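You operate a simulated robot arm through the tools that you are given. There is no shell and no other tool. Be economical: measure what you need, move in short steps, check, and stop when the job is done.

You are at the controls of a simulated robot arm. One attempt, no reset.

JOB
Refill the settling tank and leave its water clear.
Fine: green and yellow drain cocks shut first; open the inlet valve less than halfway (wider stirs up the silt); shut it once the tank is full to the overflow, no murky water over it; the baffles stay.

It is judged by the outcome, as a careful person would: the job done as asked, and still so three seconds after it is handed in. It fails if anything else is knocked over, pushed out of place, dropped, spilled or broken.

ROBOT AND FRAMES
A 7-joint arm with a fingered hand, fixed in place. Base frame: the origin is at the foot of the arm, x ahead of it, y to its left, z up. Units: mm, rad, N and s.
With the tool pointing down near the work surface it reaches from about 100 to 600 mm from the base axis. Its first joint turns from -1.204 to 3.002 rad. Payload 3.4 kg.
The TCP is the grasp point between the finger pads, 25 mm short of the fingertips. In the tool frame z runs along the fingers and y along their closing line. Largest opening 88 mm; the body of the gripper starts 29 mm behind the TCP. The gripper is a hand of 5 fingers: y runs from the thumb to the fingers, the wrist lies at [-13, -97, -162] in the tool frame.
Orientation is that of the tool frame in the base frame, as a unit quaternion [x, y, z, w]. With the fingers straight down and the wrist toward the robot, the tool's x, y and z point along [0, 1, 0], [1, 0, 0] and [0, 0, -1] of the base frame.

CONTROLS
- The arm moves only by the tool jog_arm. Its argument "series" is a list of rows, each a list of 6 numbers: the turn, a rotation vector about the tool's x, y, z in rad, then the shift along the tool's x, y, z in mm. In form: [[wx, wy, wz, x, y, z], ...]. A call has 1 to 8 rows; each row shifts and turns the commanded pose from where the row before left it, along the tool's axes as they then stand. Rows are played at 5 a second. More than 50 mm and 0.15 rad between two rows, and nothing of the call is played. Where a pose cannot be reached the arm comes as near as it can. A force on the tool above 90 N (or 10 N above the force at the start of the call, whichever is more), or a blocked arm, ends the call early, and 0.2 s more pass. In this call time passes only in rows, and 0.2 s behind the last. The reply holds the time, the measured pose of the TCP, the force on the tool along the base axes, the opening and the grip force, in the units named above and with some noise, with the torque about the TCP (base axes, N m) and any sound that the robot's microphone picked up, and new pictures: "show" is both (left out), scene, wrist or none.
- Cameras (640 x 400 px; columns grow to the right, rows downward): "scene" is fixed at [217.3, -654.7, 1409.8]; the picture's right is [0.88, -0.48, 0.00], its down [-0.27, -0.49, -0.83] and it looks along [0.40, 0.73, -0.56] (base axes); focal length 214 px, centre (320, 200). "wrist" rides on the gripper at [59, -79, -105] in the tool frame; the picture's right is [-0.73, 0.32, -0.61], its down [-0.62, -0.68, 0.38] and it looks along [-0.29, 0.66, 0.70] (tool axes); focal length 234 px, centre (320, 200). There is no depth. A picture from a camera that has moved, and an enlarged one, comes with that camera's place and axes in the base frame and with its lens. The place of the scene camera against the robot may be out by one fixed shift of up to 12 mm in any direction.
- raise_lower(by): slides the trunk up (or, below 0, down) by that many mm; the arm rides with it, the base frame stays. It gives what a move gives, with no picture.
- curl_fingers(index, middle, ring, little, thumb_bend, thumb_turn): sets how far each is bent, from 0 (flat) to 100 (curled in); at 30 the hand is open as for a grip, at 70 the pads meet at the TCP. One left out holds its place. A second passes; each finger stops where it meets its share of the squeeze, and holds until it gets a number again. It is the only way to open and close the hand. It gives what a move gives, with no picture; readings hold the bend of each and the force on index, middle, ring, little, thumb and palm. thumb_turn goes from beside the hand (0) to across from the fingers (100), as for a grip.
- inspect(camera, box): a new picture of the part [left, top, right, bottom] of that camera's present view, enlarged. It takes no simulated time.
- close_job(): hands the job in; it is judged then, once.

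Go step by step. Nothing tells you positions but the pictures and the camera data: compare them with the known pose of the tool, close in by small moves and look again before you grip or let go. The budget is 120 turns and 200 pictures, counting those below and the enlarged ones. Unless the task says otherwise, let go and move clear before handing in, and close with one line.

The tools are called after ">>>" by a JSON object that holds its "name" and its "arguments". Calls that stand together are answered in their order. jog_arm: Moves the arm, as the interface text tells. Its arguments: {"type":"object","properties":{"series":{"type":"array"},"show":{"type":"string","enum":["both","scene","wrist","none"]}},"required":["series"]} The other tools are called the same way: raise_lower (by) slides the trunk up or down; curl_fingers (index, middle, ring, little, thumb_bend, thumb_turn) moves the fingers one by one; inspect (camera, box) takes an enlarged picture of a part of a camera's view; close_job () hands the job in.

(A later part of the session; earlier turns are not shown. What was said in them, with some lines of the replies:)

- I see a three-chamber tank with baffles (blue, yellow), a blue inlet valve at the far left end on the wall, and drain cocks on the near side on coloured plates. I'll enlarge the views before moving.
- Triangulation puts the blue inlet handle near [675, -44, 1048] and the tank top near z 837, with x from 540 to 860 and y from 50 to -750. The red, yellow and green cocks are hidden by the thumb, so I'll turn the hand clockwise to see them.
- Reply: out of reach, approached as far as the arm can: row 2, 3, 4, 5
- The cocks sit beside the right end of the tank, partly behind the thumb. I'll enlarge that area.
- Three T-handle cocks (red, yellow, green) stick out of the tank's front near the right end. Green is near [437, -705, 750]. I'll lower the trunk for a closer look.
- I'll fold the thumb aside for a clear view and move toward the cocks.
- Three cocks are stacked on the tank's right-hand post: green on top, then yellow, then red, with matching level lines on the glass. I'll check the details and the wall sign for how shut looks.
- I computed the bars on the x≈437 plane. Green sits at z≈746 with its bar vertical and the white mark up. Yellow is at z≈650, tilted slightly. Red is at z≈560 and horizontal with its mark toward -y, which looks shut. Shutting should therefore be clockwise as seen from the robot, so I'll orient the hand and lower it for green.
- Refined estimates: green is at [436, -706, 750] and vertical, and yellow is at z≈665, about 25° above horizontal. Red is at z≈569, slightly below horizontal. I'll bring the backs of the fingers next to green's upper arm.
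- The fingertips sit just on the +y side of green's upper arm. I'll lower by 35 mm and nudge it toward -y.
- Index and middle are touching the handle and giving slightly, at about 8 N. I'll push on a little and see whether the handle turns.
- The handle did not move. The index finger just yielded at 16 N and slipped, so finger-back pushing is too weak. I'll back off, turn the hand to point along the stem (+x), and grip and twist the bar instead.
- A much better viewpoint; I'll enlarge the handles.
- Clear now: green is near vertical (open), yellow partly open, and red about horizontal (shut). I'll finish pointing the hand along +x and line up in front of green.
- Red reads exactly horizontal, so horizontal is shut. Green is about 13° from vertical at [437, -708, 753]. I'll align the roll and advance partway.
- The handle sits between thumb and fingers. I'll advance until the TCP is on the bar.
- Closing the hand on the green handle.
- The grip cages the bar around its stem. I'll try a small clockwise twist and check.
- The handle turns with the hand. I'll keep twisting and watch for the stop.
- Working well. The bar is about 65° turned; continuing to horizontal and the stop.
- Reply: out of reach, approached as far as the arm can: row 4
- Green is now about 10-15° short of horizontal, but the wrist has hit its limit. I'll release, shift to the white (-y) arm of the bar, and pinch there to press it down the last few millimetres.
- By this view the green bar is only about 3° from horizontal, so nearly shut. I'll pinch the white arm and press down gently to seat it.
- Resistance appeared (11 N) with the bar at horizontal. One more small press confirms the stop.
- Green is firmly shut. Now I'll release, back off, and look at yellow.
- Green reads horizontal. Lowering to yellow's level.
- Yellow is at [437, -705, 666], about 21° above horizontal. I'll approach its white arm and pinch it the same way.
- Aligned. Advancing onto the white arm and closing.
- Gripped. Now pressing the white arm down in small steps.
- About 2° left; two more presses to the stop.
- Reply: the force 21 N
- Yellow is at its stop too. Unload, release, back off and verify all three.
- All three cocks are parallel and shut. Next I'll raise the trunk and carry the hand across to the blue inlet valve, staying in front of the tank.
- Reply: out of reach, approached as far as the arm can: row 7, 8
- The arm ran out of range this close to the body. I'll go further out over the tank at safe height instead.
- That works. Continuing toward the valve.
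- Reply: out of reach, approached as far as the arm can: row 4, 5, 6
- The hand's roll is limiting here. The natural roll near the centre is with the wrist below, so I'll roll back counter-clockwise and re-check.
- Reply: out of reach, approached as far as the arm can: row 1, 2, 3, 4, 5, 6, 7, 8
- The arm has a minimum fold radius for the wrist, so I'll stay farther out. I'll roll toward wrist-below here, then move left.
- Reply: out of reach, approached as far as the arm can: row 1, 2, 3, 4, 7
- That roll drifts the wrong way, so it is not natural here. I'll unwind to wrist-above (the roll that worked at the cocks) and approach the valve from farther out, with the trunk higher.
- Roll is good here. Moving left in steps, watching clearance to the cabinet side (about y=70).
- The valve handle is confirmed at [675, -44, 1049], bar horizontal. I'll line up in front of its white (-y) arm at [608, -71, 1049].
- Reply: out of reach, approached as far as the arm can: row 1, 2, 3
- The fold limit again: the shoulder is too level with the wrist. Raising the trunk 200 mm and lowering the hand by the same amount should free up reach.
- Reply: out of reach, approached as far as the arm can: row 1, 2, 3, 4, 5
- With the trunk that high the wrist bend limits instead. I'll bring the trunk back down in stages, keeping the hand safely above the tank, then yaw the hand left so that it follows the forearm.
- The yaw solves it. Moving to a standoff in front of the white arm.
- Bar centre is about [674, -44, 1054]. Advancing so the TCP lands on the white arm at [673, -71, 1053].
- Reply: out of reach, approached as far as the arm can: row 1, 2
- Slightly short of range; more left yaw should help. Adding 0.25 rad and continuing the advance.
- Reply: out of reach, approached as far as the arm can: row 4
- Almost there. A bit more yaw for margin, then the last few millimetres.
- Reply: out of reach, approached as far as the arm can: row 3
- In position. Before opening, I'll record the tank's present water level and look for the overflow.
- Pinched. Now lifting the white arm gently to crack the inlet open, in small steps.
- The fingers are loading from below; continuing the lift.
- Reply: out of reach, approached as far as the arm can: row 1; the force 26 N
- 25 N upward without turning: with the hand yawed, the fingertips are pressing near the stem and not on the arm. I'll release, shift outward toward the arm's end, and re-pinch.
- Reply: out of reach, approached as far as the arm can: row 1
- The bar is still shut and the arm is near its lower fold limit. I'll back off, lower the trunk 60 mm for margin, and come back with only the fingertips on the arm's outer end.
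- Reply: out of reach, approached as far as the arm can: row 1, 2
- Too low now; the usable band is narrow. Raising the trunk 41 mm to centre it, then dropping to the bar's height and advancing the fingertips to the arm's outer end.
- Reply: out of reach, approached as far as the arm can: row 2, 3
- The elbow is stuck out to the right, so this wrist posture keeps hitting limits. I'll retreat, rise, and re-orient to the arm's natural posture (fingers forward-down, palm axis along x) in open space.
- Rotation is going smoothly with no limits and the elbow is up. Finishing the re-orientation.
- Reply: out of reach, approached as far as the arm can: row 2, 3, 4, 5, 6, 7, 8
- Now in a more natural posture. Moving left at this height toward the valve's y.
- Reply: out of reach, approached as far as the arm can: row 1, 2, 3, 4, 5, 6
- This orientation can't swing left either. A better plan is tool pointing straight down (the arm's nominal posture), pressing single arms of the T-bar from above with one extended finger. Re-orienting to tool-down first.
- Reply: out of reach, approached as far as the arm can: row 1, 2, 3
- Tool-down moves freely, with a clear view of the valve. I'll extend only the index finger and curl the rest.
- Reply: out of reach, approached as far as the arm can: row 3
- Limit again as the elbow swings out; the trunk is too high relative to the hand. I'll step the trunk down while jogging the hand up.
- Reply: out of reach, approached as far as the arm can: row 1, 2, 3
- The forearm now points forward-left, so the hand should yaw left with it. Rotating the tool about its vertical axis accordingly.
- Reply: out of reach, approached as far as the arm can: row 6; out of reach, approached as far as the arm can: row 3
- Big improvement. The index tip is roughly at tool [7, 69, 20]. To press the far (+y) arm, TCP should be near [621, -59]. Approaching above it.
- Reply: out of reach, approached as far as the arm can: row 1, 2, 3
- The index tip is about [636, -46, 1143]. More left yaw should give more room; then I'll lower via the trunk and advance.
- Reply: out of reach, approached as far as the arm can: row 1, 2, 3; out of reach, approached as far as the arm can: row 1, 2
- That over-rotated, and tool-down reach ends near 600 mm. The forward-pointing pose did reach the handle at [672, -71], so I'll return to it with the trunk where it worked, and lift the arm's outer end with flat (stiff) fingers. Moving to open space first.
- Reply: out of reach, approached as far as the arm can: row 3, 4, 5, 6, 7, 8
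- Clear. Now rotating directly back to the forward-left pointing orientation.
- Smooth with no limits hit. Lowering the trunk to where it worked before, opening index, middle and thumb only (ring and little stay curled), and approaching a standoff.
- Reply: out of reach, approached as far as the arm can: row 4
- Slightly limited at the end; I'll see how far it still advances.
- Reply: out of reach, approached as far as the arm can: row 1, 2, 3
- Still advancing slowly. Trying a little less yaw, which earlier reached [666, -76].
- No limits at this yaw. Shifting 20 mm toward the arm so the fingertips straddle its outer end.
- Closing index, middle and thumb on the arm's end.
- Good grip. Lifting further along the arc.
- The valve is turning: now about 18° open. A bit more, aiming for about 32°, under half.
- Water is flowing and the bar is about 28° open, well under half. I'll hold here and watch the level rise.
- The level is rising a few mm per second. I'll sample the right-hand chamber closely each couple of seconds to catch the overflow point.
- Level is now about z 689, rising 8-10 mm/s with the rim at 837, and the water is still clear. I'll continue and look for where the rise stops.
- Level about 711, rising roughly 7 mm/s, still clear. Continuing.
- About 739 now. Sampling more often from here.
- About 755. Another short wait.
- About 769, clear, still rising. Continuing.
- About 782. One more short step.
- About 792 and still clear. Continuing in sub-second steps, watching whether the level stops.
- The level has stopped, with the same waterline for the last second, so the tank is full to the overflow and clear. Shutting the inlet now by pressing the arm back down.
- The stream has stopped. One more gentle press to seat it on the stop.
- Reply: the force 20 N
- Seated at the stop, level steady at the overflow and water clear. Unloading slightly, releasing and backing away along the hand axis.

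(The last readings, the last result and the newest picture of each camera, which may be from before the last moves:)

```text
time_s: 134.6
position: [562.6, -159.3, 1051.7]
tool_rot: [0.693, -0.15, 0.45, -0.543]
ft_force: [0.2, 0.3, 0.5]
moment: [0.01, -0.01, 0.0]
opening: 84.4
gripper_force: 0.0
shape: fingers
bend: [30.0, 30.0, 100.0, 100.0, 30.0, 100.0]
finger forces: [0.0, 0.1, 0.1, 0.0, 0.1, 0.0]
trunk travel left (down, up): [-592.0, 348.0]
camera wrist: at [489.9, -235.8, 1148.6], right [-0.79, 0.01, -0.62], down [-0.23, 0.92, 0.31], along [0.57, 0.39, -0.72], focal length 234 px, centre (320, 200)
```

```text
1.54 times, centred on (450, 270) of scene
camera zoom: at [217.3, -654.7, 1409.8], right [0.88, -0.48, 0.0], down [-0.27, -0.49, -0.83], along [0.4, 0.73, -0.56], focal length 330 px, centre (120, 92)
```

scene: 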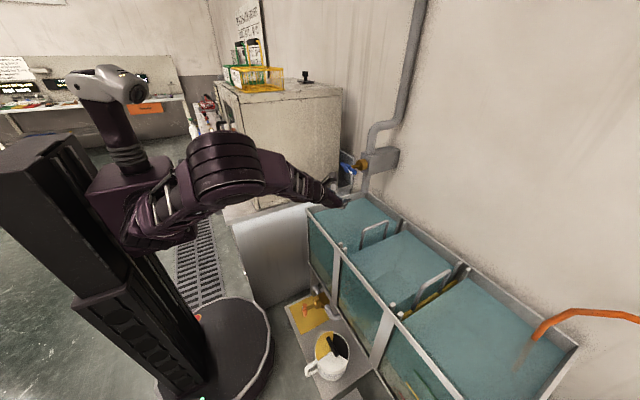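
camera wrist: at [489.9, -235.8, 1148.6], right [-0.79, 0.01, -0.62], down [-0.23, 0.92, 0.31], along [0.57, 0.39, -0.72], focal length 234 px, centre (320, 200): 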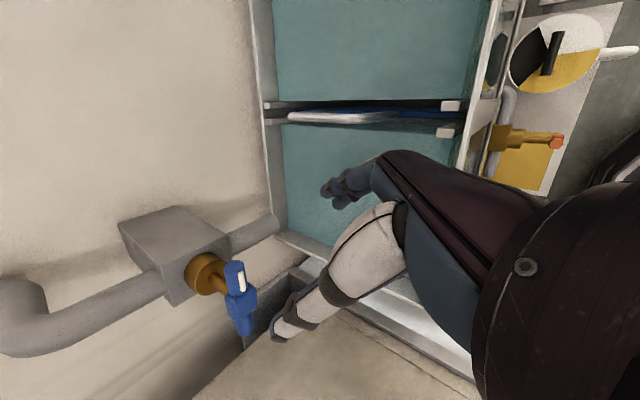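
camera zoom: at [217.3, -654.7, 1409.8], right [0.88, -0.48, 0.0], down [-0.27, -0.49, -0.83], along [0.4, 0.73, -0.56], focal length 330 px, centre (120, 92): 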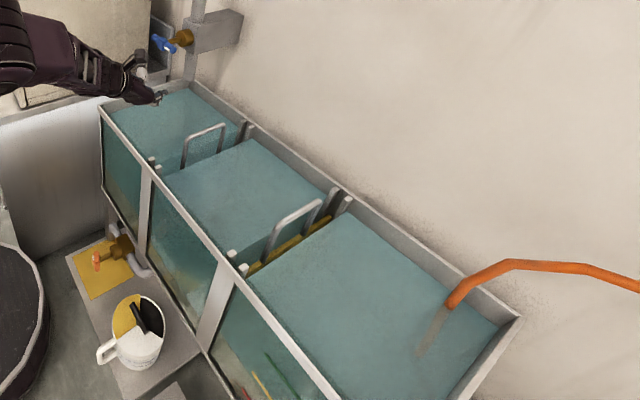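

The inlet bar is horizontal again, there's no stream, the baffles are in place and the water is clear. A last check that the level holds.

>>> {"name": "jog_arm", "arguments": {"series": [[0, 0, 0, 0, 0, -30], [0, 0, 0, 0, 0, 0], [0, 0, 0, 0, 0, 0], [0, 0, 0, 0, 0, 0], [0, 0, 0, 0, 0, 0], [0, 0, 0, 0, 0, 0], [0, 0, 0, 0, 0, 0]], "show": "none"}}

>>> {"name": "inspect", "arguments": {"camera": "scene", "box": [460, 280, 610, 400]}}

```text
time_s: 136.2
position: [542.0, -178.6, 1052.1]
tool_rot: [0.692, -0.151, 0.452, -0.542]
ft_force: [0.2, 0.3, -0.4]
moment: [-0.02, -0.01, 0.02]
opening: 84.1
gripper_force: 0.1
shape: fingers
bend: [30.0, 30.0, 100.0, 100.0, 30.0, 100.0]
finger forces: [0.0, 0.0, 0.0, 0.0, 0.1, 0.0]
trunk travel left (down, up): [-592.0, 348.0]
```

```text
3.33 times, centred on (535, 340) of scene
camera zoom: at [217.3, -654.7, 1409.8], right [0.88, -0.48, 0.0], down [-0.27, -0.49, -0.83], along [0.4, 0.73, -0.56], focal length 715 px, centre (-397, -267)
```

zoom: 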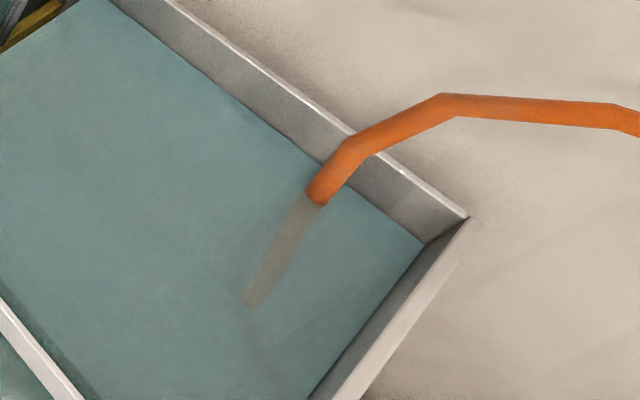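

The level is unchanged at the overflow, the water is clear and the hand is clear of everything. Handing in.

>>> {"name": "close_job", "arguments": {}}

```text
The job is handed in.
```

The settling tank is full to the overflow with clear water. I shut the green and yellow drain cocks first, opened the inlet only about a third, and shut it once the level stopped rising. The baffles are still in place. I couldn't see the overflow itself, so I took the level stopping as full.
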